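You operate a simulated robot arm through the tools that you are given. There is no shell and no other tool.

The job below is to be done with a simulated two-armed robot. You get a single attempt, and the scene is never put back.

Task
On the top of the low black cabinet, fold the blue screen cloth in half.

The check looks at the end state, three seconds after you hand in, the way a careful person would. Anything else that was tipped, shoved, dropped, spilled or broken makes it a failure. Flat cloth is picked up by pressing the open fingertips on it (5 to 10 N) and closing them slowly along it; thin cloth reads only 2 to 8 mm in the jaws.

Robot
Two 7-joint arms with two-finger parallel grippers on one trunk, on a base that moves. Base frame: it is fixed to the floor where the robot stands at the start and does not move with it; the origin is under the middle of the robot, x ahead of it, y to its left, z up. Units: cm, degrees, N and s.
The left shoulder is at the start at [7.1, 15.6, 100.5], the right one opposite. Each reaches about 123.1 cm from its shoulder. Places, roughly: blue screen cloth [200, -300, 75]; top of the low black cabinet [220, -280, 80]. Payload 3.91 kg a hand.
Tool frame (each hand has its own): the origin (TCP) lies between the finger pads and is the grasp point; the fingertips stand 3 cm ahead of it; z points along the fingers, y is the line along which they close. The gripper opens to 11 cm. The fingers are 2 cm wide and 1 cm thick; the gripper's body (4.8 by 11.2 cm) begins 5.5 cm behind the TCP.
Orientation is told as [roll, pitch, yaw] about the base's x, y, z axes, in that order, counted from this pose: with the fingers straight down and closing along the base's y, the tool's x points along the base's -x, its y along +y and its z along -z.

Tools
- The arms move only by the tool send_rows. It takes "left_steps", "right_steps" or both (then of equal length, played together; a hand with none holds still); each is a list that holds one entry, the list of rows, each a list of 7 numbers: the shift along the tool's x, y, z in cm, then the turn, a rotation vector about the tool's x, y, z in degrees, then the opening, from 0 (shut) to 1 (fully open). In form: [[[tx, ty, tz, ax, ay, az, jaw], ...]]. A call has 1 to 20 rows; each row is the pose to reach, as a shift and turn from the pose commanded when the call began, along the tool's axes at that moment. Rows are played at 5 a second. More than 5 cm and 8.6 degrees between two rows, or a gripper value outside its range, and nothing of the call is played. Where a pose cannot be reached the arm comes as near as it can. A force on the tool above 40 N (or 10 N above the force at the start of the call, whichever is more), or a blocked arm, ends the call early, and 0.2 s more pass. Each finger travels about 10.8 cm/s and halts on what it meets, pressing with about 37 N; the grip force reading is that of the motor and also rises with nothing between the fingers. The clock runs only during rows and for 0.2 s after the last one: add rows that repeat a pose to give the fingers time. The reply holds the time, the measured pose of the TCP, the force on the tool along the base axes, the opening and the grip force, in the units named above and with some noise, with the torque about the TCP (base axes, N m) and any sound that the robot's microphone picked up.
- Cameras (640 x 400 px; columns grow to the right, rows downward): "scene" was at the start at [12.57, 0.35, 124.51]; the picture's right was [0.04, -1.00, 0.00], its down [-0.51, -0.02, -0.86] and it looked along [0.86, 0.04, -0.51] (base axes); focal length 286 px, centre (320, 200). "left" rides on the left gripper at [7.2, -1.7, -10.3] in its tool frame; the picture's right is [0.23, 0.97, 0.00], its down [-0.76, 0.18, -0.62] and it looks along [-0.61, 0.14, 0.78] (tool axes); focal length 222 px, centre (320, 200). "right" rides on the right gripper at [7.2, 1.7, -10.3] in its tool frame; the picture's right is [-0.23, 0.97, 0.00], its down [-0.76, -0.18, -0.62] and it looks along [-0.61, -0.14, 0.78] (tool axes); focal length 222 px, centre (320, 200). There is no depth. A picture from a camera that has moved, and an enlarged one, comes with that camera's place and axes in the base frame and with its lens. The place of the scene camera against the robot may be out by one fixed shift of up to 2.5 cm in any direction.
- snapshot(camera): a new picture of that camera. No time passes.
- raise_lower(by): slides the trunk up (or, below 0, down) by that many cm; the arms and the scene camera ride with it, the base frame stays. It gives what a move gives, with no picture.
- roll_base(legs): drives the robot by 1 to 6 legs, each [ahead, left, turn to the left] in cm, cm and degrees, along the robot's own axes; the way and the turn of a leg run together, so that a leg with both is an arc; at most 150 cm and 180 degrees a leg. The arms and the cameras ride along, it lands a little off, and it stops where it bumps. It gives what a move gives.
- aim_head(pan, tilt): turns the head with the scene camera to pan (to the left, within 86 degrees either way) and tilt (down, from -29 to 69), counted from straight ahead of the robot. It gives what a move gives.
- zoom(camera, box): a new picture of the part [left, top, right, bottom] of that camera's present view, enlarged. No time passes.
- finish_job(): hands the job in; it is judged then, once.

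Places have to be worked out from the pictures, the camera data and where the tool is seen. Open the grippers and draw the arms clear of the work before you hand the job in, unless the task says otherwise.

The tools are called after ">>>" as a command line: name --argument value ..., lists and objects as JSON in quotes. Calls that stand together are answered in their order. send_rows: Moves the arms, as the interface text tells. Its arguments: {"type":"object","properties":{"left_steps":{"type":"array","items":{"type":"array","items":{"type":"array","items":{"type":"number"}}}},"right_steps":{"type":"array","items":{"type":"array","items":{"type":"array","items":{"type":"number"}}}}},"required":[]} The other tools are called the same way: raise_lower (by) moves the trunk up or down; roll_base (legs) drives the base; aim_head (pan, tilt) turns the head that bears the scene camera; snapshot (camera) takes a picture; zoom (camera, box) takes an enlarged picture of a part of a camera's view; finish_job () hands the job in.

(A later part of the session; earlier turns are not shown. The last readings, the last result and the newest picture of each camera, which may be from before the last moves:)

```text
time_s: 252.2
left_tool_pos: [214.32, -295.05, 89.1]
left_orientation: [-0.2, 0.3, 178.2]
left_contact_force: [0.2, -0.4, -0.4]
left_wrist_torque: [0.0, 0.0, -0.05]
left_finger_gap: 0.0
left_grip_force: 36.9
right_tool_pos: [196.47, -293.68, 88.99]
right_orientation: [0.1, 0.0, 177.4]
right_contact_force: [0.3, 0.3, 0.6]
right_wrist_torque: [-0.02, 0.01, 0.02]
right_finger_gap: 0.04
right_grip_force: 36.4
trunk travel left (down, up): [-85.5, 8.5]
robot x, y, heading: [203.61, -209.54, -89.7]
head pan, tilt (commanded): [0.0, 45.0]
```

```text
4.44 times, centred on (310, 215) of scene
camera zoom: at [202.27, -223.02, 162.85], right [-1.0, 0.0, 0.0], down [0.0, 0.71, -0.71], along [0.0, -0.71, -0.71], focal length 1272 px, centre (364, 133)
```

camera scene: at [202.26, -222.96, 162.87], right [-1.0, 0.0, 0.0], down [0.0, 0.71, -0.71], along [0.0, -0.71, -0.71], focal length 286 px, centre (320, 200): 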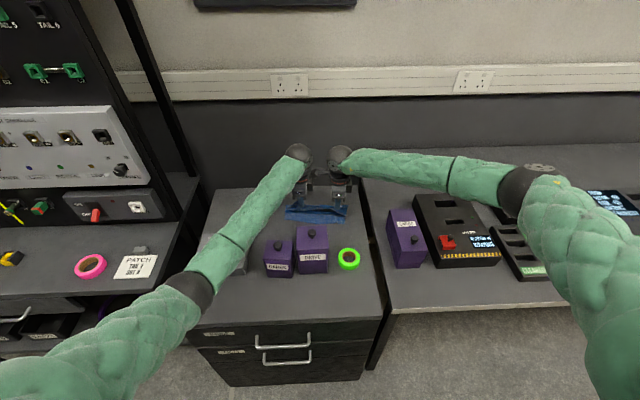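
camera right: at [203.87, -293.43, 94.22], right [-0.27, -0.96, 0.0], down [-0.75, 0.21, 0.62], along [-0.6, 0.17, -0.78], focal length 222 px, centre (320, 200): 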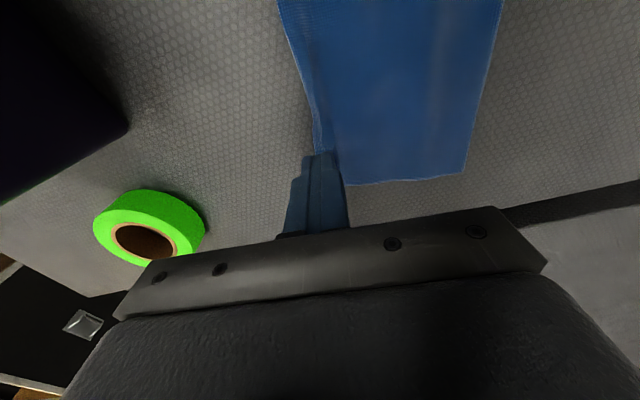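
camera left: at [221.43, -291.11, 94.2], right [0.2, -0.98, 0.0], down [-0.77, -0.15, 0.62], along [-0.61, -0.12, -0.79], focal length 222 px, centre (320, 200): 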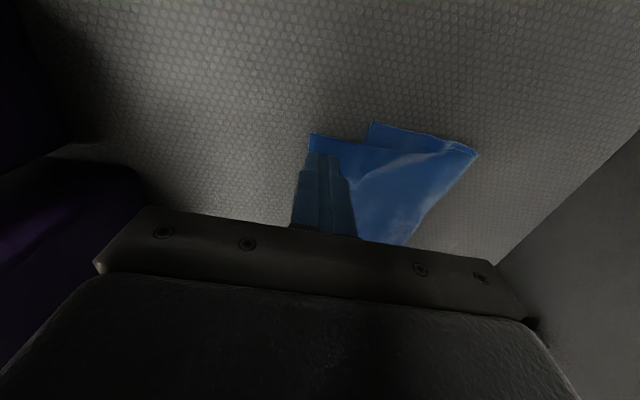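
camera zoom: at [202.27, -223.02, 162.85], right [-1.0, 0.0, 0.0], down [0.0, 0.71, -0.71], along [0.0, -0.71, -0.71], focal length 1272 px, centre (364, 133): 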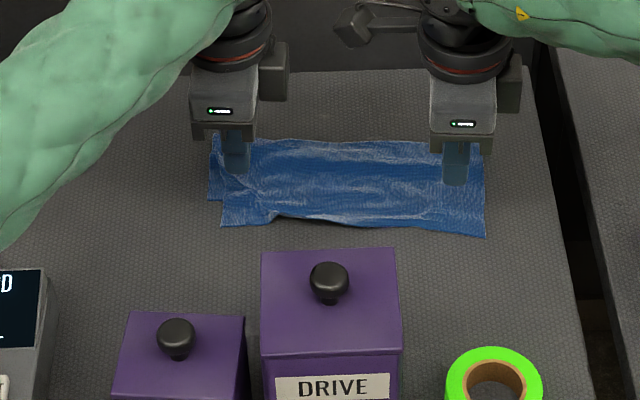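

The top layer is now 10.2–10.5 cm deep with its edge at about -293; the lower layer still has hidden waves (its left corner at -296.5). I pat the folded cloth flat with the closed fingertips along a line between fold and edge to press those waves out.

>>> send_rows --left_steps '[[[1, 2, 0, 0, 0, 0, 0], [2, 4, 0.5, 0, 0, 0, 0], [2.7, 5.45, 3, 0, 0, 0, 0], [2.7, 5.45, 5.95, 0, 0, 0, 0], [2.7, 5.45, 5.95, 0, 0, 0, 0], [0.2, 5.45, 4.3, 0, 0, 0, 0], [0.2, 5.45, 5.95, 0, 0, 0, 0], [0.2, 5.45, 5.95, 0, 0, 0, 0], [-2.3, 5.45, 4.3, 0, 0, 0, 0], [-2.3, 5.45, 5.95, 0, 0, 0, 0], [-2.3, 5.45, 5.95, 0, 0, 0, 0], [-4.8, 5.45, 4.3, 0, 0, 0, 0], [-4.8, 5.45, 5.95, 0, 0, 0, 0], [-4.8, 5.45, 5.95, 0, 0, 0, 0], [-7.3, 5.45, 4.3, 0, 0, 0, 0], [-7.3, 5.45, 5.95, 0, 0, 0, 0], [-7.3, 5.45, 5.95, 0, 0, 0, 0], [-7.3, 5.45, 3, 0, 0, 0, 0], [-5, 4, 0, 0, 0, 0, 0]]]' --right_steps '[[[2.5, 2.2, 0, 0, 0, 0, 0], [5, 4.4, 0.5, 0, 0, 0, 0], [7.5, 6.6, 3, 0, 0, 0, 0], [7.5, 6.6, 5.9, 0, 0, 0, 0], [7.5, 6.6, 5.9, 0, 0, 0, 0], [5, 6.6, 4.3, 0, 0, 0, 0], [5, 6.6, 5.9, 0, 0, 0, 0], [5, 6.6, 5.9, 0, 0, 0, 0], [2.5, 6.6, 4.3, 0, 0, 0, 0], [2.5, 6.6, 5.9, 0, 0, 0, 0], [2.5, 6.6, 5.9, 0, 0, 0, 0], [0, 6.6, 4.3, 0, 0, 0, 0], [0, 6.6, 5.9, 0, 0, 0, 0], [0, 6.6, 5.9, 0, 0, 0, 0], [-2, 6.6, 4.3, 0, 0, 0, 0], [-2, 6.6, 5.9, 0, 0, 0, 0], [-2, 6.6, 5.9, 0, 0, 0, 0], [-2, 6.6, 3, 0, 0, 0, 0], [-2, 5, 0, 0, 0, 0, 0]]]'

>>> zoom --camera "scene" --box '[260, 170, 360, 260]'

>>> zoom --camera "left" --box '[160, 0, 480, 240]'

>>> zoom --camera "right" --box '[160, 0, 480, 240]'

```text
time_s: 256.2
left_tool_pos: [209.21, -298.67, 89.12]
left_orientation: [0.0, 0.2, 178.2]
left_contact_force: [0.4, 0.0, 0.2]
left_wrist_torque: [-0.03, 0.0, 0.0]
left_finger_gap: 0.02
left_grip_force: 37.0
right_tool_pos: [194.49, -298.65, 89.17]
right_orientation: [0.1, 0.0, 177.5]
right_contact_force: [0.7, 1.0, 0.0]
right_wrist_torque: [-0.03, 0.02, 0.0]
right_finger_gap: 0.01
right_grip_force: 37.0
trunk travel left (down, up): [-85.5, 8.5]
robot x, y, heading: [203.9, -209.47, -90.0]
head pan, tilt (commanded): [0.0, 45.0]
```

```text
4.44 times, centred on (310, 215) of scene
camera zoom: at [202.49, -222.68, 162.89], right [-1.0, 0.0, 0.0], down [0.0, 0.71, -0.71], along [0.0, -0.71, -0.71], focal length 1272 px, centre (364, 133)
```

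zoom: 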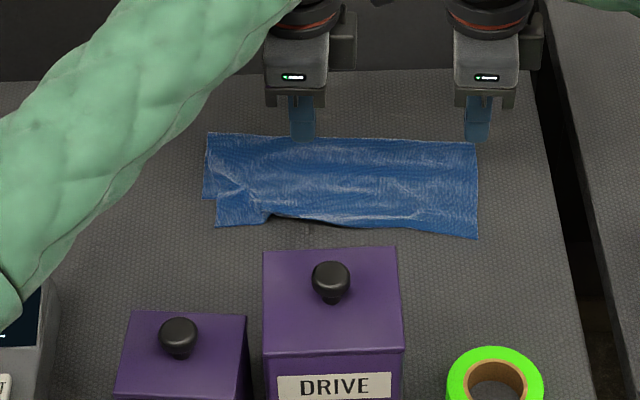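

```text
1.67 times, centred on (320, 120) of left
camera zoom: at [216.2, -297.13, 99.4], right [0.2, -0.98, 0.0], down [-0.77, -0.15, 0.62], along [-0.61, -0.12, -0.78], focal length 370 px, centre (320, 333)
```

zoom: 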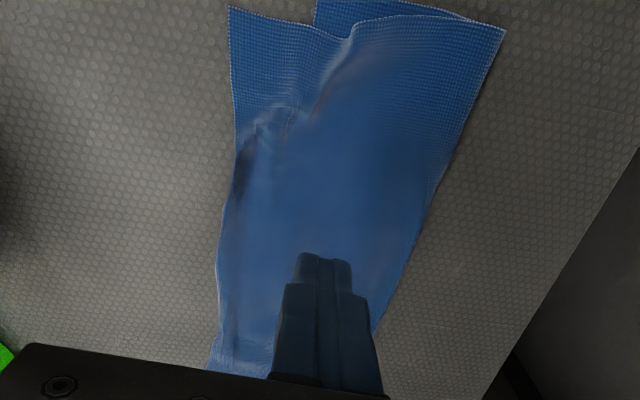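

```text
1.67 times, centred on (320, 120) of right
camera zoom: at [201.84, -300.73, 99.48], right [-0.27, -0.96, 0.0], down [-0.75, 0.21, 0.62], along [-0.6, 0.17, -0.78], focal length 370 px, centre (320, 333)
```

zoom: 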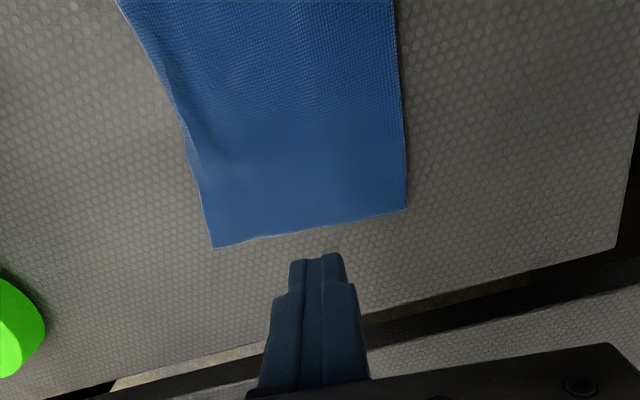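

The stack is flatter: top edge near -293.5 (left) and -293.0 (right), lower edge about 2.7 cm behind. To even them I re-grip only the overhanging top edge with the same scoop grip (left x≈213.5, right x≈197), so I bring the open fingers there.

>>> send_rows --left_steps '[[[1.4, -1.4, 0, 0, 0, 0, 0.1], [2.8, -2.8, 0, 0, 0, 0, 0.2], [4.3, -4.2, 0, 0, 0, 0, 0.236], [4.3, -4.2, 2, 0, 0, 0, 0.236], [4.3, -4.2, 4, 0, 0, 0, 0.236], [4.3, -4.2, 4.9, 0, 0, 0, 0.236], [4.3, -4.2, 4.9, 0, 0, 0, 0.236]]]' --right_steps '[[[0.8, -1.6, 0, 0, 0, 0, 0.1], [1.6, -3.2, 0, 0, 0, 0, 0.2], [2.5, -4.95, 0, 0, 0, 0, 0.236], [2.5, -4.95, 2, 0, 0, 0, 0.236], [2.5, -4.95, 4, 0, 0, 0, 0.236], [2.5, -4.95, 4.9, 0, 0, 0, 0.236], [2.5, -4.95, 4.9, 0, 0, 0, 0.236]]]'

>>> zoom --camera "left" --box '[220, 60, 420, 220]'

>>> zoom --camera "right" --box '[220, 60, 420, 220]'

```text
time_s: 257.8
left_tool_pos: [213.55, -294.95, 84.09]
left_orientation: [0.0, 0.3, 178.2]
left_contact_force: [-0.2, -0.1, 0.3]
left_wrist_torque: [0.0, 0.03, -0.01]
left_finger_gap: 2.62
left_grip_force: 0.1
right_tool_pos: [196.94, -293.86, 84.13]
right_orientation: [0.1, -0.1, 177.4]
right_contact_force: [-0.5, -0.1, 0.2]
right_wrist_torque: [-0.01, -0.01, 0.06]
right_finger_gap: 2.6
right_grip_force: 0.0
trunk travel left (down, up): [-85.5, 8.5]
robot x, y, heading: [203.72, -210.36, -90.2]
head pan, tilt (commanded): [0.0, 45.0]
```

```text
2.50 times, centred on (320, 140) of left
camera zoom: at [220.64, -293.29, 94.51], right [0.2, -0.98, 0.0], down [-0.77, -0.15, 0.62], along [-0.61, -0.12, -0.79], focal length 555 px, centre (320, 350)
```

zoom: 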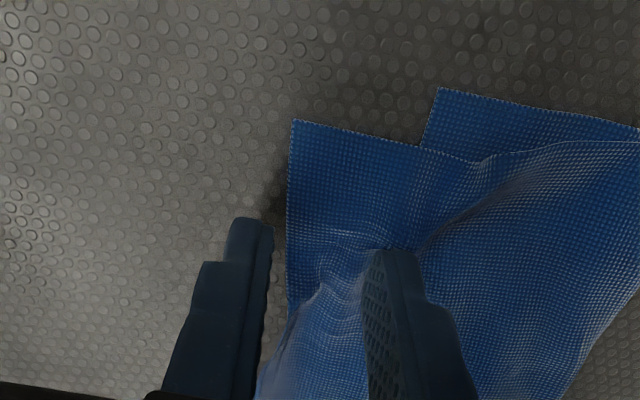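

```text
2.50 times, centred on (320, 140) of right
camera zoom: at [204.28, -295.95, 94.43], right [-0.27, -0.96, 0.0], down [-0.75, 0.21, 0.62], along [-0.6, 0.17, -0.78], focal length 555 px, centre (320, 350)
```

zoom: 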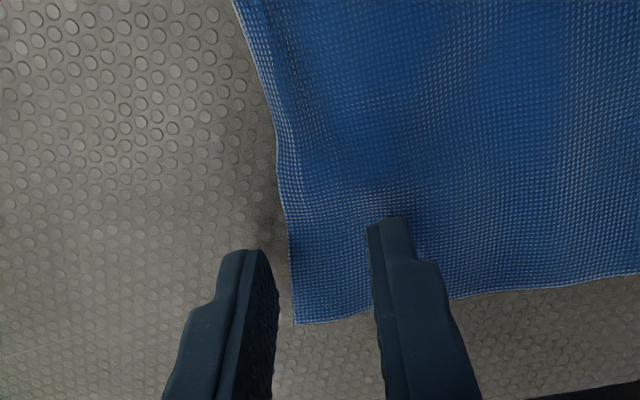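

Alignment is good: the top edge lies between the fingers on both sides. I narrow the opening to 2.2 cm, shift the left slightly forward, and lower toward contact.

>>> send_rows --left_steps '[[[0, -0.35, 0, 0, 0, 0, 0.2], [0, -0.35, 0.3, 0, 0, 0, 0.2], [0, -0.35, 0.6, 0, 0, 0, 0.2], [0, -0.35, 0.8, 0, 0, 0, 0.2], [0, -0.35, 0.8, 0, 0, 0, 0.2]]]' --right_steps '[[[0, 0, 0, 0, 0, 0, 0.2], [0, 0, 0.3, 0, 0, 0, 0.2], [0, 0, 0.6, 0, 0, 0, 0.2], [0, 0, 0.8, 0, 0, 0, 0.2], [0, 0, 0.8, 0, 0, 0, 0.2]]]'

>>> send_rows --left_steps '[[[0, 0, 0.1, 0, 0, 0, 0.2], [0, 0, 0.17, 0, 0, 0, 0.2], [0, 0, 0.17, 0, 0, 0, 0.2]]]' --right_steps '[[[0, 0, 0.1, 0, 0, 0, 0.2], [0, 0, 0.17, 0, 0, 0, 0.2], [0, 0, 0.17, 0, 0, 0, 0.2]]]'

```text
time_s: 259.0
left_tool_pos: [213.69, -294.57, 83.31]
left_orientation: [-0.2, 0.3, 178.2]
left_contact_force: [-0.3, -0.6, -0.1]
left_wrist_torque: [0.03, 0.01, 0.03]
left_finger_gap: 2.2
left_grip_force: 0.0
right_tool_pos: [196.9, -293.75, 83.25]
right_orientation: [0.0, 0.0, 177.5]
right_contact_force: [0.4, 0.1, -0.9]
right_wrist_torque: [0.0, 0.01, -0.04]
right_finger_gap: 2.21
right_grip_force: 0.1
trunk travel left (down, up): [-85.5, 8.5]
robot x, y, heading: [204.17, -209.6, -89.9]
head pan, tilt (commanded): [0.0, 45.0]
```

```text
time_s: 259.8
left_tool_pos: [213.56, -294.54, 83.28]
left_orientation: [-0.1, 0.3, 178.1]
left_contact_force: [-0.4, -0.2, 0.8]
left_wrist_torque: [-0.02, -0.01, 0.01]
left_finger_gap: 2.19
left_grip_force: 0.1
right_tool_pos: [196.94, -293.83, 83.17]
right_orientation: [-0.1, -0.1, 177.4]
right_contact_force: [-0.3, -0.3, 2.0]
right_wrist_torque: [-0.05, 0.0, -0.01]
right_finger_gap: 2.21
right_grip_force: 0.1
trunk travel left (down, up): [-85.5, 8.5]
robot x, y, heading: [203.94, -209.7, -90.2]
head pan, tilt (commanded): [0.0, 45.0]
```

Contact is just starting (0.8 and 2 N). I press about 1 mm more on each.

>>> send_rows --left_steps '[[[0, 0, 0.07, 0, 0, 0, 0.2], [0, 0, 0.12, 0, 0, 0, 0.2], [0, 0, 0.12, 0, 0, 0, 0.2]]]' --right_steps '[[[0, 0, 0.05, 0, 0, 0, 0.2], [0, 0, 0.08, 0, 0, 0, 0.2], [0, 0, 0.08, 0, 0, 0, 0.2]]]'

```text
time_s: 260.6
left_tool_pos: [213.69, -294.59, 83.21]
left_orientation: [0.0, 0.2, 178.3]
left_contact_force: [1.0, -0.9, 6.3]
left_wrist_torque: [-0.15, 0.02, -0.02]
left_finger_gap: 2.21
left_grip_force: 0.2
right_tool_pos: [196.92, -293.81, 83.18]
right_orientation: [0.1, 0.0, 177.4]
right_contact_force: [0.2, -0.4, 4.1]
right_wrist_torque: [-0.08, 0.0, 0.0]
right_finger_gap: 2.22
right_grip_force: 0.3
trunk travel left (down, up): [-85.5, 8.5]
robot x, y, heading: [203.61, -209.5, -90.1]
head pan, tilt (commanded): [0.0, 45.0]
```

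Rear fingers bear 4–6 N. I close slowly all the way.

>>> send_rows --left_steps '[[[0, 0, 0, 0, 0, 0, 0.185], [0, 0, 0, 0, 0, 0, 0.17], [0, 0, 0, 0, 0, 0, 0.155], [0, 0, 0, 0, 0, 0, 0.14], [0, 0, 0, 0, 0, 0, 0.125], [0, 0, 0, 0, 0, 0, 0.11], [0, 0, 0, 0, 0, 0, 0.095], [0, 0, 0, 0, 0, 0, 0.08], [0, 0, 0, 0, 0, 0, 0.065], [0, 0, 0, 0, 0, 0, 0.05], [0, 0, 0, 0, 0, 0, 0.035], [0, 0, 0, 0, 0, 0, 0.02], [0, 0, 0, 0, 0, 0, 0], [0, 0, 0, 0, 0, 0, 0], [0, 0, 0, 0, 0, 0, 0]]]' --right_steps '[[[0, 0, 0.03, 0, 0, 0, 0.185], [0, 0, 0.03, 0, 0, 0, 0.17], [0, 0, 0.03, 0, 0, 0, 0.155], [0, 0, 0.03, 0, 0, 0, 0.14], [0, 0, 0.03, 0, 0, 0, 0.125], [0, 0, 0.03, 0, 0, 0, 0.11], [0, 0, 0.03, 0, 0, 0, 0.095], [0, 0, 0.03, 0, 0, 0, 0.08], [0, 0, 0.03, 0, 0, 0, 0.065], [0, 0, 0.03, 0, 0, 0, 0.05], [0, 0, 0.03, 0, 0, 0, 0.035], [0, 0, 0.03, 0, 0, 0, 0.02], [0, 0, 0.03, 0, 0, 0, 0], [0, 0, 0.03, 0, 0, 0, 0], [0, 0, 0.03, 0, 0, 0, 0]]]'

>>> zoom --camera "left" --box '[220, 40, 500, 220]'

>>> zoom --camera "right" --box '[220, 40, 500, 220]'

```text
time_s: 263.8
left_tool_pos: [213.49, -294.45, 83.18]
left_orientation: [-0.1, 0.3, 178.3]
left_contact_force: [-0.3, 0.7, 5.7]
left_wrist_torque: [-0.05, 0.0, 0.0]
left_finger_gap: 0.18
left_grip_force: 37.0
right_tool_pos: [197.02, -293.65, 83.13]
right_orientation: [0.0, 0.1, 177.5]
right_contact_force: [1.1, -1.0, 8.8]
right_wrist_torque: [-0.08, -0.05, 0.0]
right_finger_gap: 0.16
right_grip_force: 36.8
trunk travel left (down, up): [-85.5, 8.5]
robot x, y, heading: [203.84, -209.72, -89.8]
head pan, tilt (commanded): [0.0, 45.0]
```

```text
2.22 times, centred on (360, 130) of left
camera zoom: at [220.68, -292.91, 93.48], right [0.2, -0.98, 0.0], down [-0.77, -0.15, 0.62], along [-0.61, -0.12, -0.79], focal length 494 px, centre (231, 356)
```

zoom: 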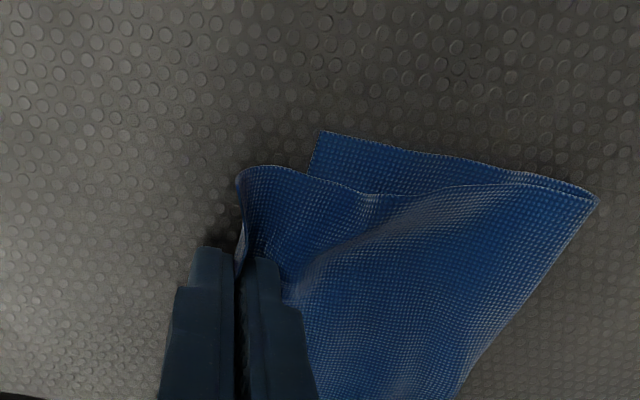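

```text
2.22 times, centred on (360, 130) of right
camera zoom: at [204.27, -295.85, 93.5], right [-0.27, -0.96, 0.0], down [-0.75, 0.21, 0.62], along [-0.6, 0.17, -0.78], focal length 494 px, centre (231, 356)
```

zoom: 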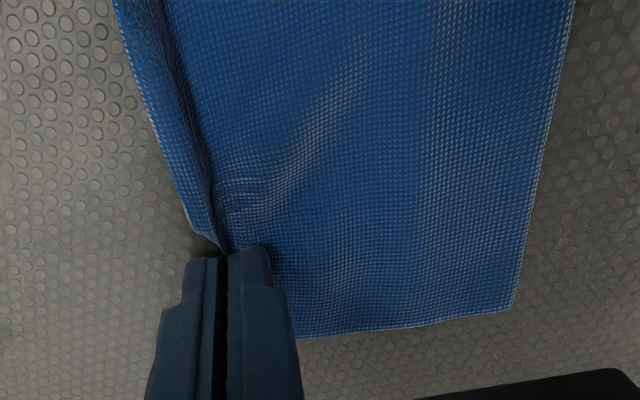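

Both hold the top edge (1.8 and 1.6 mm). I lift it 5 cm and back 3 cm to expose the lower layer's front edge and measure it.

>>> send_rows --left_steps '[[[0, 0.1, -1, 0, 0, 0, 0], [0, 0.4, -2, 0, 0, 0, 0], [0, 0.9, -3, 0, 0, 0, 0], [0, 1.5, -4, 0, 0, 0, 0], [0, 2.2, -4.7, 0, 0, 0, 0], [0, 3, -5.2, 0, 0, 0, 0], [0, 3, -5.2, 0, 0, 0, 0]]]' --right_steps '[[[0, 0.1, -1, 0, 0, 0, 0], [0, 0.4, -2, 0, 0, 0, 0], [0, 0.9, -3, 0, 0, 0, 0], [0, 1.5, -4, 0, 0, 0, 0], [0, 2.2, -4.7, 0, 0, 0, 0], [0, 3, -5.2, 0, 0, 0, 0], [0, 3, -5.2, 0, 0, 0, 0]]]'

>>> zoom --camera "scene" --box '[260, 170, 360, 260]'

>>> snapshot --camera "left"

>>> snapshot --camera "right"

```text
time_s: 265.4
left_tool_pos: [213.4, -297.61, 88.27]
left_orientation: [0.1, 0.3, 178.2]
left_contact_force: [0.5, 0.2, -0.2]
left_wrist_torque: [0.03, 0.0, 0.01]
left_finger_gap: 0.17
left_grip_force: 36.7
right_tool_pos: [196.8, -296.82, 88.3]
right_orientation: [0.1, 0.1, 177.4]
right_contact_force: [0.2, -0.2, 0.4]
right_wrist_torque: [0.0, -0.04, -0.02]
right_finger_gap: 0.16
right_grip_force: 37.2
trunk travel left (down, up): [-85.5, 8.5]
robot x, y, heading: [203.93, -209.4, -89.8]
head pan, tilt (commanded): [0.0, 45.0]
```

```text
4.44 times, centred on (310, 215) of scene
camera zoom: at [202.27, -222.91, 162.87], right [-1.0, 0.0, 0.0], down [0.0, 0.71, -0.71], along [0.0, -0.71, -0.71], focal length 1272 px, centre (364, 133)
```

zoom: 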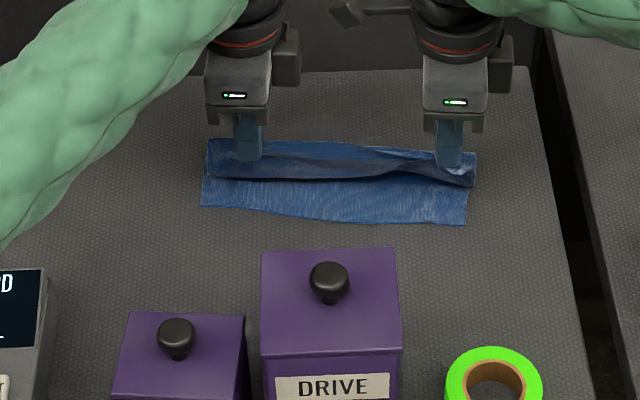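

```text
taken
camera left: at [220.49, -295.99, 98.62], right [0.2, -0.98, 0.0], down [-0.77, -0.15, 0.62], along [-0.61, -0.12, -0.79], focal length 222 px, centre (320, 200)
```

left: 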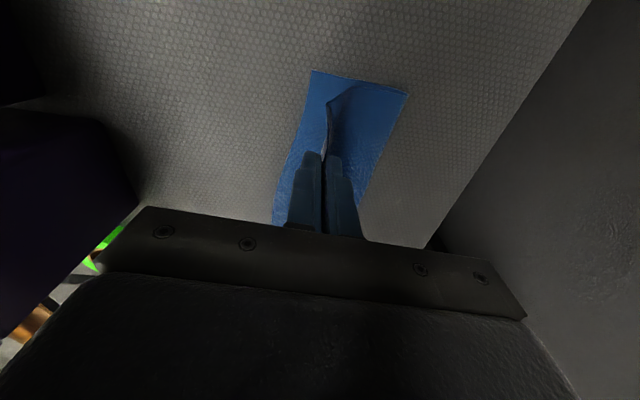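

```text
taken
camera right: at [204.14, -298.91, 98.67], right [-0.27, -0.96, 0.0], down [-0.75, 0.21, 0.62], along [-0.6, 0.17, -0.78], focal length 222 px, centre (320, 200)
```

right: 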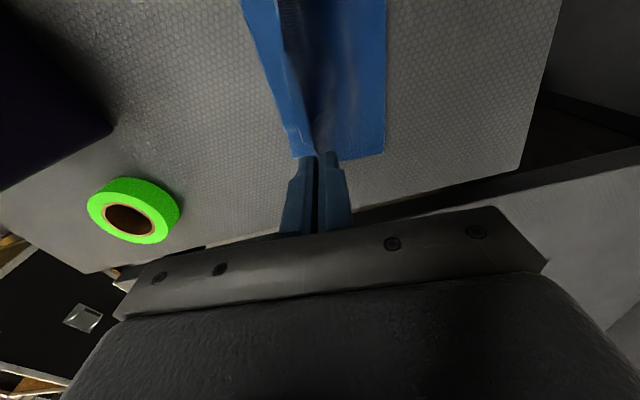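

The lower layer is exposed and flat: its front edge runs from (217.9,-296.0) to (195.3,-294.2). I lower the top edge so that its grip point ends about 1.5–2 cm behind that line (left -297.9, right -296.3), then release as before.

>>> send_rows --left_steps '[[[0, 0.1, 0.8, 0, 0, 0, 0], [0, 0.2, 1.6, 0, 0, 0, 0], [0, 0.3, 2.4, 0, 0, 0, 0], [0, 0.3, 3.2, 0, 0, 0, 0], [0, 0.3, 3.9, 0, 0, 0, 0], [0, 0.3, 4.4, 0, 0, 0, 0], [0, 0.3, 4.4, 0, 0, 0, 0]]]' --right_steps '[[[0, -0.1, 0.8, 0, 0, 0, 0], [0, -0.3, 1.6, 0, 0, 0, 0], [0, -0.5, 2.4, 0, 0, 0, 0], [0, -0.5, 3.2, 0, 0, 0, 0], [0, -0.5, 3.9, 0, 0, 0, 0], [0, -0.5, 4.4, 0, 0, 0, 0], [0, -0.5, 4.4, 0, 0, 0, 0]]]'

>>> zoom --camera "scene" --box '[260, 170, 360, 260]'

>>> zoom --camera "left" --box '[220, 40, 500, 220]'

>>> zoom --camera "right" --box '[220, 40, 500, 220]'

```text
time_s: 267.0
left_tool_pos: [213.34, -297.84, 83.75]
left_orientation: [-0.1, 0.3, 178.2]
left_contact_force: [0.3, -0.1, 0.5]
left_wrist_torque: [0.01, 0.0, 0.01]
left_finger_gap: 0.15
left_grip_force: 36.8
right_tool_pos: [196.9, -296.34, 83.77]
right_orientation: [0.0, 0.0, 177.4]
right_contact_force: [0.0, -0.4, 1.5]
right_wrist_torque: [0.0, 0.0, 0.03]
right_finger_gap: 0.15
right_grip_force: 37.1
trunk travel left (down, up): [-85.5, 8.5]
robot x, y, heading: [203.51, -209.64, -90.1]
head pan, tilt (commanded): [0.0, 45.0]
```

```text
4.44 times, centred on (310, 215) of scene
camera zoom: at [202.27, -222.93, 162.87], right [-1.0, 0.0, 0.0], down [0.0, 0.71, -0.71], along [0.0, -0.71, -0.71], focal length 1272 px, centre (364, 133)
```

zoom: 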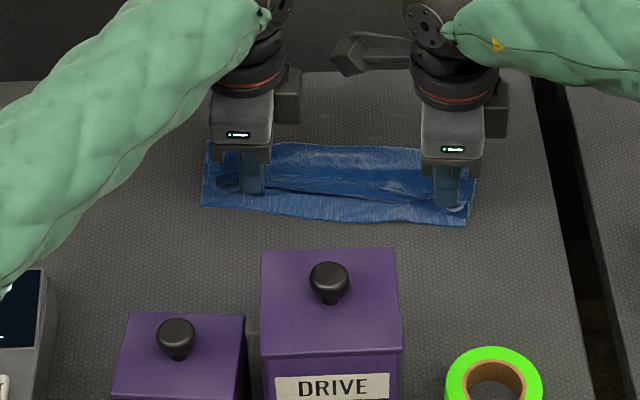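

```text
2.22 times, centred on (360, 130) of left
camera zoom: at [220.54, -296.26, 94.18], right [0.2, -0.98, 0.0], down [-0.77, -0.15, 0.62], along [-0.61, -0.12, -0.79], focal length 494 px, centre (231, 356)
```

zoom: 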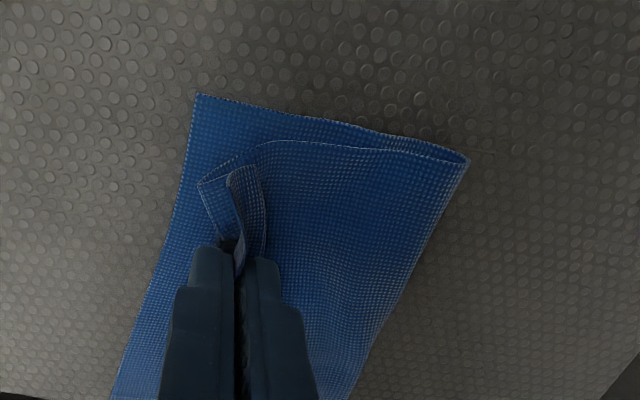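

```text
2.22 times, centred on (360, 130) of right
camera zoom: at [204.13, -298.43, 94.15], right [-0.27, -0.96, 0.0], down [-0.75, 0.21, 0.62], along [-0.6, 0.17, -0.78], focal length 494 px, centre (231, 356)
```

zoom: 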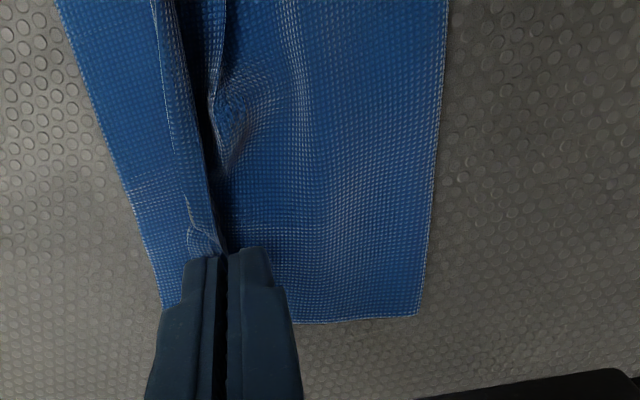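

The top edge is held just behind the lower edge. I release gently and rise, then measure how it settles.

>>> send_rows --left_steps '[[[0, 0, 0, 0, 0, 0, 0.04], [0, 0, 0, 0, 0, 0, 0.09], [0, 0, -0.3, 0, 0, 0, 0.12], [0, 0, -1, 0, 0, 0, 0.12], [0, 0, -3, 0, 0, 0, 0.12], [0, 0, -6, 0, 0, 0, 0.12], [0, 0, -6, 0, 0, 0, 0.12]]]' --right_steps '[[[0, 0, 0, 0, 0, 0, 0.04], [0, 0, 0, 0, 0, 0, 0.09], [0, 0, -0.3, 0, 0, 0, 0.12], [0, 0, -1, 0, 0, 0, 0.12], [0, 0, -3, 0, 0, 0, 0.12], [0, 0, -6, 0, 0, 0, 0.12], [0, 0, -6, 0, 0, 0, 0.12]]]'

>>> zoom --camera "scene" --box '[260, 170, 360, 260]'

>>> zoom --camera "left" --box '[200, 0, 520, 240]'

>>> zoom --camera "right" --box '[160, 0, 480, 240]'

```text
time_s: 268.6
left_tool_pos: [213.22, -297.72, 89.75]
left_orientation: [-0.1, 0.2, 178.2]
left_contact_force: [-0.3, -0.8, -0.2]
left_wrist_torque: [0.01, -0.02, 0.01]
left_finger_gap: 1.32
left_grip_force: 0.1
right_tool_pos: [196.86, -296.36, 89.79]
right_orientation: [0.1, 0.0, 177.5]
right_contact_force: [0.4, -0.9, -1.1]
right_wrist_torque: [0.04, 0.03, 0.01]
right_finger_gap: 1.31
right_grip_force: 0.0
trunk travel left (down, up): [-85.5, 8.5]
robot x, y, heading: [203.67, -209.31, -89.9]
head pan, tilt (commanded): [0.0, 45.0]
```

```text
4.44 times, centred on (310, 215) of scene
camera zoom: at [202.28, -223.03, 162.85], right [-1.0, 0.0, 0.0], down [0.0, 0.71, -0.71], along [0.0, -0.71, -0.71], focal length 1272 px, centre (364, 133)
```

zoom: 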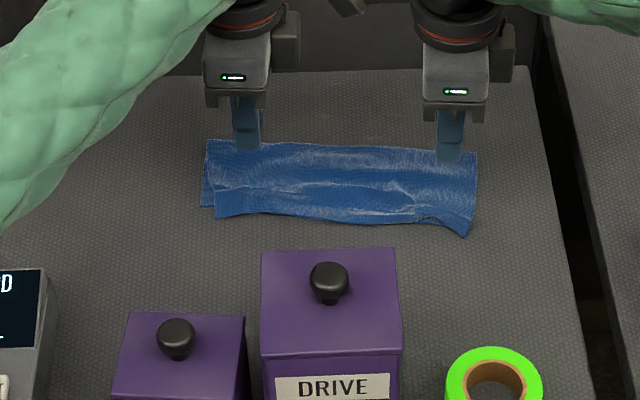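

```text
1.67 times, centred on (360, 120) of left
camera zoom: at [220.48, -296.3, 100.12], right [0.2, -0.98, 0.0], down [-0.77, -0.15, 0.62], along [-0.61, -0.12, -0.79], focal length 370 px, centre (253, 333)
```

zoom: 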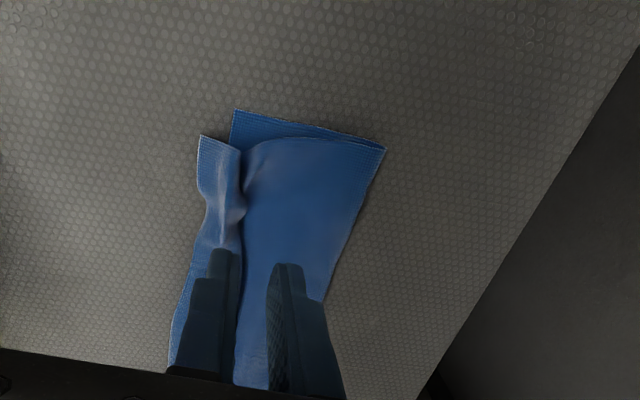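

```text
1.67 times, centred on (320, 120) of right
camera zoom: at [204.21, -298.47, 100.17], right [-0.27, -0.96, 0.0], down [-0.75, 0.21, 0.62], along [-0.6, 0.17, -0.78], focal length 370 px, centre (320, 333)
```

zoom: 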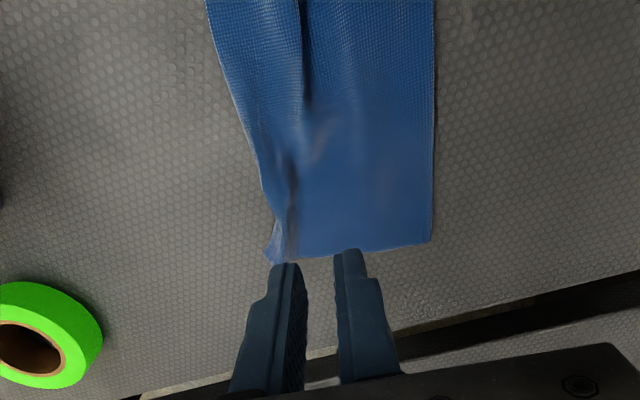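

The edges now align within about 1–2 cm (left corner pair 1.9 cm apart, right 1.3 cm). I take a closer look at the flatness.

>>> send_rows --left_steps '[[[2, 0, -3, 0, 0, 0, 0.12], [4, 1, -7, 0, 0, 0, 0.12], [6, 2, -11, 0, 0, 0, 0.12], [9, 3, -14, 0, 0, 0, 0.12], [9, 3, -14, 0, 0, 0, 0.12]]]' --right_steps '[[[-2, 0, -3, 0, 0, 0, 0.12], [-4, 1, -7, 0, 0, 0, 0.12], [-6, 2, -11, 0, 0, 0, 0.12], [-9, 3, -14, 0, 0, 0, 0.12], [-9, 3, -14, 0, 0, 0, 0.12]]]'

>>> zoom --camera "scene" --box '[280, 190, 350, 240]'

>>> snapshot --camera "left"

>>> snapshot --camera "right"

>>> snapshot --camera "scene"

```text
time_s: 269.8
left_tool_pos: [222.21, -301.24, 103.88]
left_orientation: [-0.1, 0.3, 178.1]
left_contact_force: [0.3, -0.1, -0.2]
left_wrist_torque: [0.01, 0.06, 0.0]
left_finger_gap: 1.29
left_grip_force: 0.0
right_tool_pos: [187.76, -298.95, 103.85]
right_orientation: [0.0, 0.0, 177.5]
right_contact_force: [-0.5, -0.3, 0.2]
right_wrist_torque: [0.03, 0.01, -0.01]
right_finger_gap: 1.32
right_grip_force: 0.1
trunk travel left (down, up): [-85.5, 8.5]
robot x, y, heading: [203.72, -209.86, -90.3]
head pan, tilt (commanded): [0.0, 45.0]
```

```text
8.00 times, centred on (315, 215) of scene
camera zoom: at [202.28, -223.06, 162.85], right [-1.0, 0.0, 0.0], down [0.0, 0.71, -0.71], along [0.0, -0.71, -0.71], focal length 2289 px, centre (360, 80)
```

zoom: 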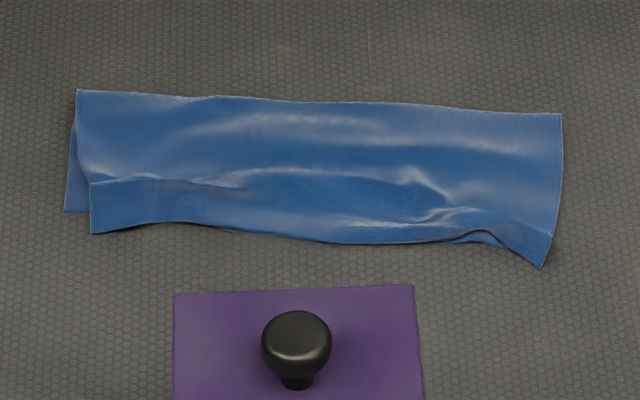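

```text
taken
camera left: at [229.39, -299.64, 114.27], right [0.2, -0.98, 0.0], down [-0.77, -0.15, 0.62], along [-0.61, -0.12, -0.79], focal length 222 px, centre (320, 200)
```

left: 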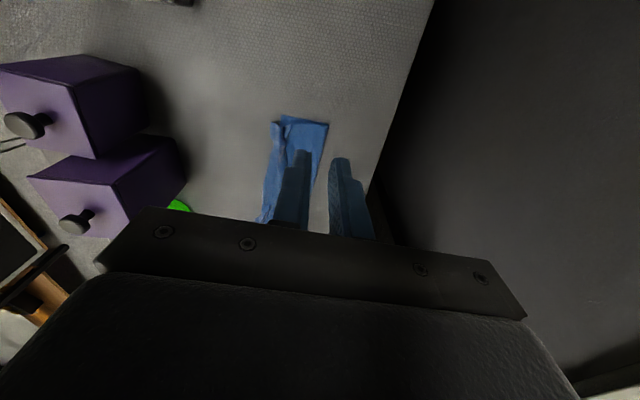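

```text
taken
camera right: at [195.06, -301.1, 114.13], right [-0.27, -0.96, 0.0], down [-0.75, 0.21, 0.62], along [-0.6, 0.17, -0.78], focal length 222 px, centre (320, 200)
```

right: 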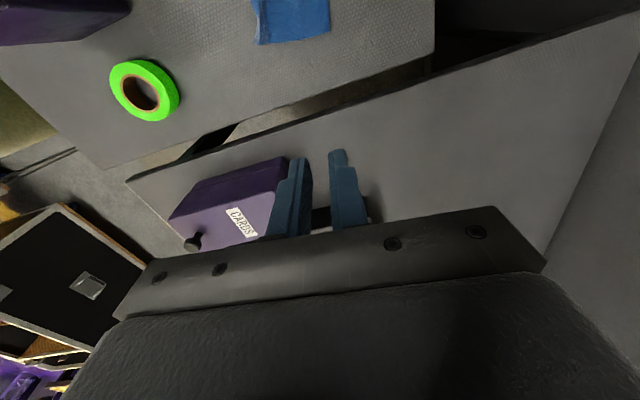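

```text
taken
camera scene: at [202.28, -223.06, 162.85], right [-1.0, 0.0, 0.0], down [0.0, 0.71, -0.71], along [0.0, -0.71, -0.71], focal length 286 px, centre (320, 200)
```

scene: 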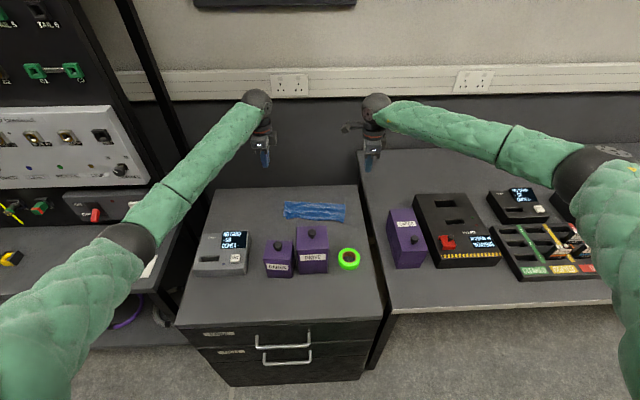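

The cloth is neatly folded. Now I attend to the CARDS box that I nudged earlier; I zoom in to measure its present place against the DRIVE box and the gauge.

>>> zoom --camera "scene" --box '[185, 205, 375, 324]'

>>> aim_head --pan 0 --tilt 55

>>> zoom --camera "scene" --box '[185, 140, 375, 259]'

```text
3.36 times, centred on (280, 264) of scene
camera zoom: at [202.28, -223.06, 162.85], right [-1.0, 0.0, 0.0], down [0.0, 0.71, -0.71], along [0.0, -0.71, -0.71], focal length 962 px, centre (454, -17)
```

zoom: 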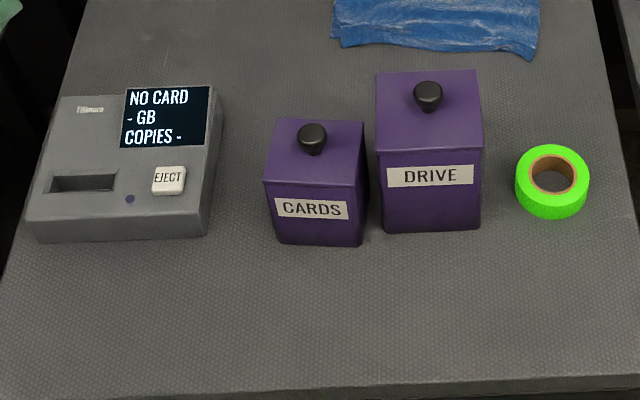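

```text
time_s: 270.5
left_tool_pos: [222.21, -301.16, 104.03]
left_orientation: [-0.1, 0.4, 178.1]
left_contact_force: [0.4, 0.9, -0.3]
left_wrist_torque: [0.0, 0.01, 0.02]
left_finger_gap: 1.32
left_grip_force: 0.0
right_tool_pos: [187.74, -298.86, 103.74]
right_orientation: [-0.1, 0.0, 177.5]
right_contact_force: [0.2, 0.3, 0.2]
right_wrist_torque: [0.0, 0.01, 0.02]
right_finger_gap: 1.32
right_grip_force: 0.2
trunk travel left (down, up): [-85.5, 8.5]
robot x, y, heading: [203.71, -209.81, -89.9]
head pan, tilt (commanded): [0.0, 55.0]
```

```text
3.36 times, centred on (280, 200) of scene
camera zoom: at [202.26, -222.04, 161.53], right [-1.0, 0.0, 0.0], down [0.0, 0.82, -0.57], along [0.0, -0.57, -0.82], focal length 962 px, centre (454, 202)
```

zoom: 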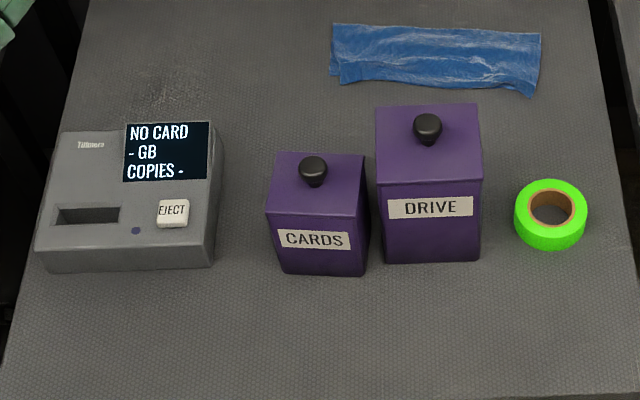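

The gauge, DRIVE box and tape are where they were; CARDS stands about 3.4 cm too far right and 2.1 cm too far forward, slightly turned. I will set it back by gripping its front and back faces with the left hand; first I raise the trunk and back off 20 cm so the arm has room.

>>> raise_lower --by 8

>>> roll_base --legs '[[-20, 0, 0]]'

>>> snapshot --camera "scene"

>>> snapshot --camera "left"

```text
time_s: 271.7
left_tool_pos: [222.22, -301.04, 111.97]
left_orientation: [-0.1, 0.3, 178.2]
left_contact_force: [-0.6, -0.1, 0.4]
left_wrist_torque: [-0.01, -0.01, -0.01]
left_finger_gap: 1.33
left_grip_force: 0.1
right_tool_pos: [187.71, -298.83, 111.85]
right_orientation: [0.0, 0.0, 177.5]
right_contact_force: [0.7, 0.1, -1.0]
right_wrist_torque: [0.02, 0.02, 0.01]
right_finger_gap: 1.33
right_grip_force: 0.1
trunk travel left (down, up): [-93.5, 0.5]
robot x, y, heading: [203.85, -209.75, -89.8]
head pan, tilt (commanded): [0.0, 55.0]
```

```text
time_s: 273.3
left_tool_pos: [222.32, -281.29, 111.89]
left_orientation: [-0.1, 0.2, 178.2]
left_contact_force: [0.2, -0.1, 0.3]
left_wrist_torque: [0.03, 0.01, -0.02]
left_finger_gap: 1.31
left_grip_force: 0.1
right_tool_pos: [187.85, -279.15, 111.76]
right_orientation: [0.0, -0.1, 177.6]
right_contact_force: [-0.6, 0.2, -0.2]
right_wrist_torque: [0.01, 0.0, 0.0]
right_finger_gap: 1.33
right_grip_force: 0.1
trunk travel left (down, up): [-93.5, 0.5]
robot x, y, heading: [203.6, -189.55, -89.7]
head pan, tilt (commanded): [0.0, 55.0]
```

```text
taken
camera scene: at [202.25, -202.36, 169.49], right [-1.0, 0.0, 0.0], down [0.0, 0.82, -0.57], along [0.0, -0.57, -0.82], focal length 286 px, centre (320, 200)
```

scene: 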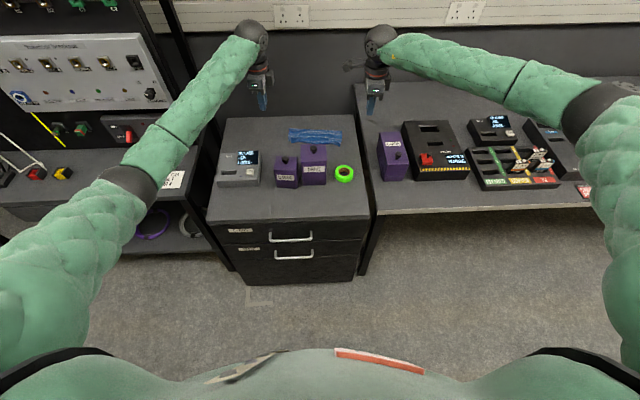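

```text
taken
camera left: at [229.38, -279.82, 122.18], right [0.2, -0.98, 0.0], down [-0.77, -0.16, 0.62], along [-0.61, -0.12, -0.79], focal length 222 px, centre (320, 200)
```

left: 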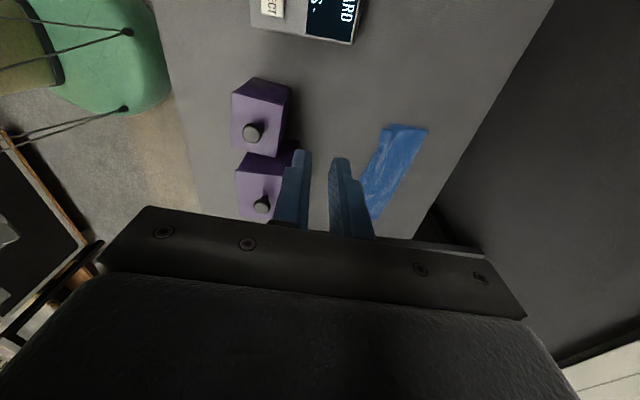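

I zoom the left hand camera on the CARDS box to fix its position precisely.

>>> zoom --camera "left" --box '[200, 50, 340, 230]'

>>> zoom --camera "scene" --box '[200, 110, 380, 230]'

```text
2.22 times, centred on (270, 140) of left
camera zoom: at [229.38, -279.82, 122.18], right [0.2, -0.98, 0.0], down [-0.77, -0.16, 0.62], along [-0.61, -0.12, -0.79], focal length 494 px, centre (431, 333)
```

zoom: 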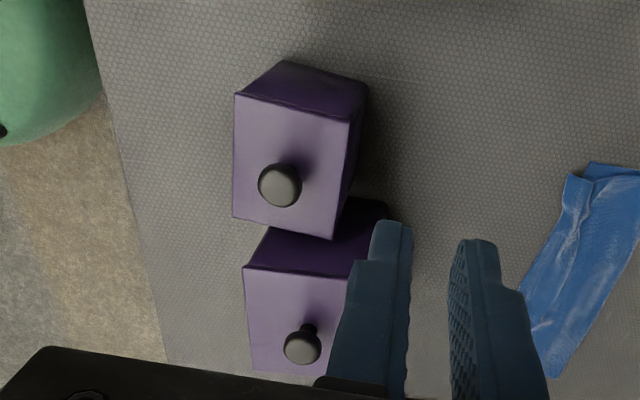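

```text
3.33 times, centred on (290, 170) of scene
camera zoom: at [202.25, -202.36, 169.49], right [-1.0, 0.0, 0.0], down [0.0, 0.82, -0.57], along [0.0, -0.57, -0.82], focal length 954 px, centre (420, 300)
```

zoom: 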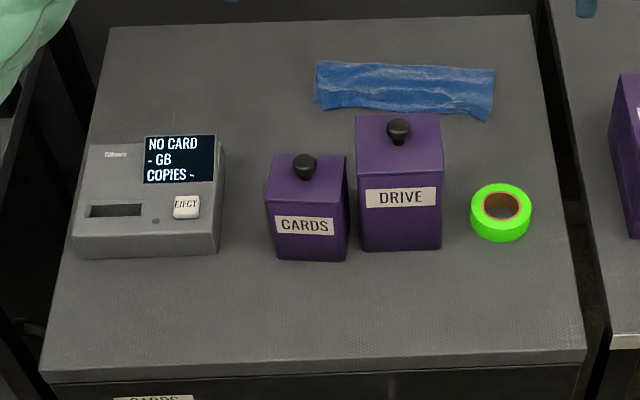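

CARDS' top spans x 211.9–220.2, y -269.4 to -276.4 (centre (216.1,-273.0)); its original centre was about 3.6 cm further left and 1.8 cm further back. I bring the left hand, fully open, above it.

>>> send_rows --left_steps '[[[-1.6, -2, 0, 0, 0, 0, 0.4], [-3.2, -4, 0, 0, 0, 0, 0.7], [-4.8, -6, 0, 0, 0, 0, 1], [-6.46, -8.1, 0, 0, 0, 0, 1], [-6.46, -8.1, 3, 0, 0, 0, 1], [-6.46, -8.1, 6.5, 0, 0, 0, 1], [-6.46, -8.1, 6.5, 0, 0, 0, 1]]]'

>>> snapshot --camera "left"

>>> snapshot --camera "scene"

>>> zoom --camera "scene" --box '[200, 60, 380, 230]'

```text
time_s: 274.9
left_tool_pos: [216.03, -273.01, 105.54]
left_orientation: [-0.1, 0.2, 178.2]
left_contact_force: [-0.1, -0.3, -0.6]
left_wrist_torque: [0.0, 0.02, -0.01]
left_finger_gap: 10.99
left_grip_force: 0.1
right_tool_pos: [187.85, -278.97, 111.88]
right_orientation: [0.0, 0.0, 177.4]
right_contact_force: [0.1, 1.0, 1.3]
right_wrist_torque: [-0.02, -0.05, 0.0]
right_finger_gap: 1.31
right_grip_force: 0.0
trunk travel left (down, up): [-93.5, 0.5]
robot x, y, heading: [203.71, -190.0, -89.9]
head pan, tilt (commanded): [0.0, 55.0]
```

```text
taken
camera left: at [223.14, -271.44, 115.79], right [0.2, -0.98, 0.0], down [-0.77, -0.15, 0.62], along [-0.61, -0.12, -0.79], focal length 222 px, centre (320, 200)
```

left: 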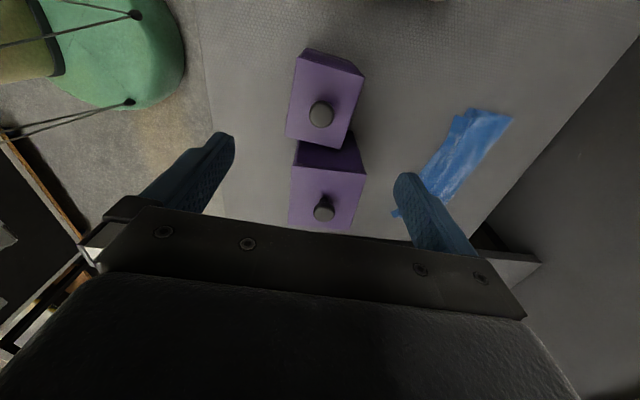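

```text
taken
camera scene: at [202.22, -202.14, 169.53], right [-1.0, 0.0, 0.0], down [0.0, 0.82, -0.57], along [0.0, -0.57, -0.82], focal length 286 px, centre (320, 200)
```

scene: 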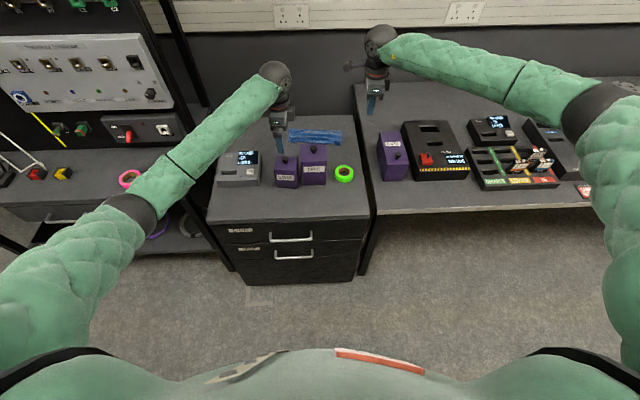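

```text
2.35 times, centred on (290, 145) of scene
camera zoom: at [202.22, -202.14, 169.53], right [-1.0, 0.0, 0.0], down [0.0, 0.82, -0.57], along [0.0, -0.57, -0.82], focal length 673 px, centre (391, 329)
```

zoom: 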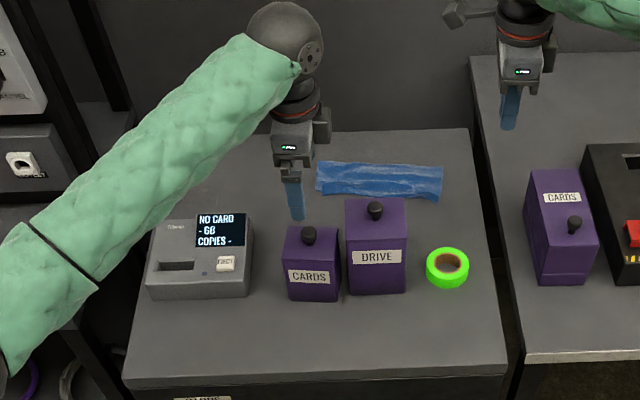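

The hand is centred over CARDS within a few millimetres and the elbow is clear. I lower with open jaws to TCP z≈89.3 (fingertips about 4.4 cm below the box's top, palm above its knob).

>>> send_rows --left_steps '[[[0.1, 0, 3.5, 0, 0, 1, 1], [0.2, 0, 7, 0, 0, 1, 1], [0.2, 0, 10.5, 0, 0, 1, 1], [0.2, 0, 13, 0, 0, 1, 1], [0.2, 0, 15, 0, 0, 1, 1], [0.2, 0, 16.2, 0, 0, 1, 1], [0.2, 0, 16.2, 0, 0, 1, 1]]]'

>>> snapshot --camera "left"

>>> zoom --camera "scene" --box '[200, 60, 380, 230]'

```text
time_s: 276.5
left_tool_pos: [216.48, -272.89, 89.18]
left_orientation: [-0.1, 0.3, 177.2]
left_contact_force: [0.6, 0.5, -0.6]
left_wrist_torque: [0.03, 0.06, 0.02]
left_finger_gap: 11.0
left_grip_force: 0.1
right_tool_pos: [187.81, -279.0, 111.75]
right_orientation: [0.0, 0.0, 177.6]
right_contact_force: [0.0, 0.4, -1.0]
right_wrist_torque: [0.05, 0.01, -0.01]
right_finger_gap: 1.31
right_grip_force: 0.1
trunk travel left (down, up): [-93.5, 0.5]
robot x, y, heading: [203.52, -189.96, -90.0]
head pan, tilt (commanded): [0.0, 55.0]
```

```text
taken
camera left: at [223.52, -271.46, 99.54], right [0.18, -0.98, 0.0], down [-0.77, -0.14, 0.62], along [-0.61, -0.11, -0.79], focal length 222 px, centre (320, 200)
```

left: 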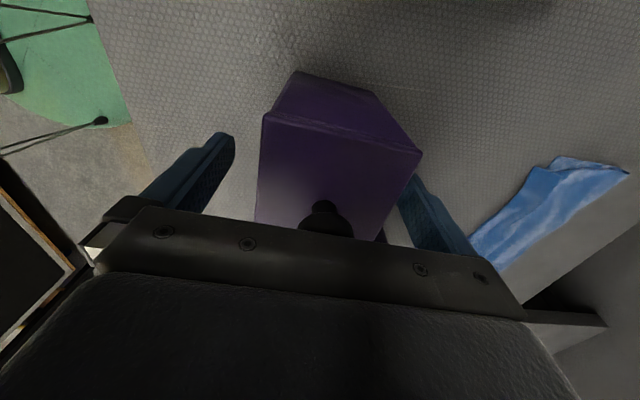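

```text
2.35 times, centred on (290, 145) of scene
camera zoom: at [202.26, -202.14, 169.53], right [-1.0, 0.0, 0.0], down [0.0, 0.82, -0.57], along [0.0, -0.57, -0.82], focal length 673 px, centre (391, 329)
```

zoom: 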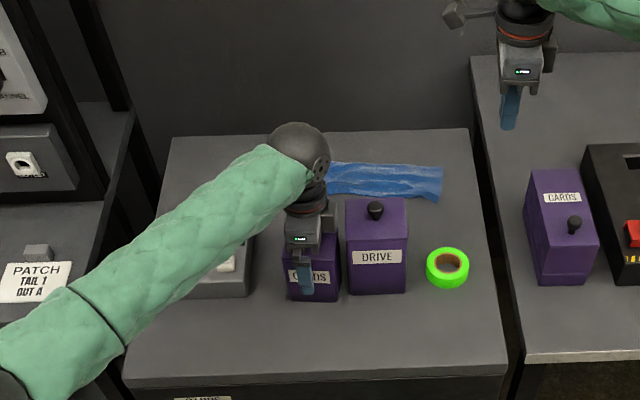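

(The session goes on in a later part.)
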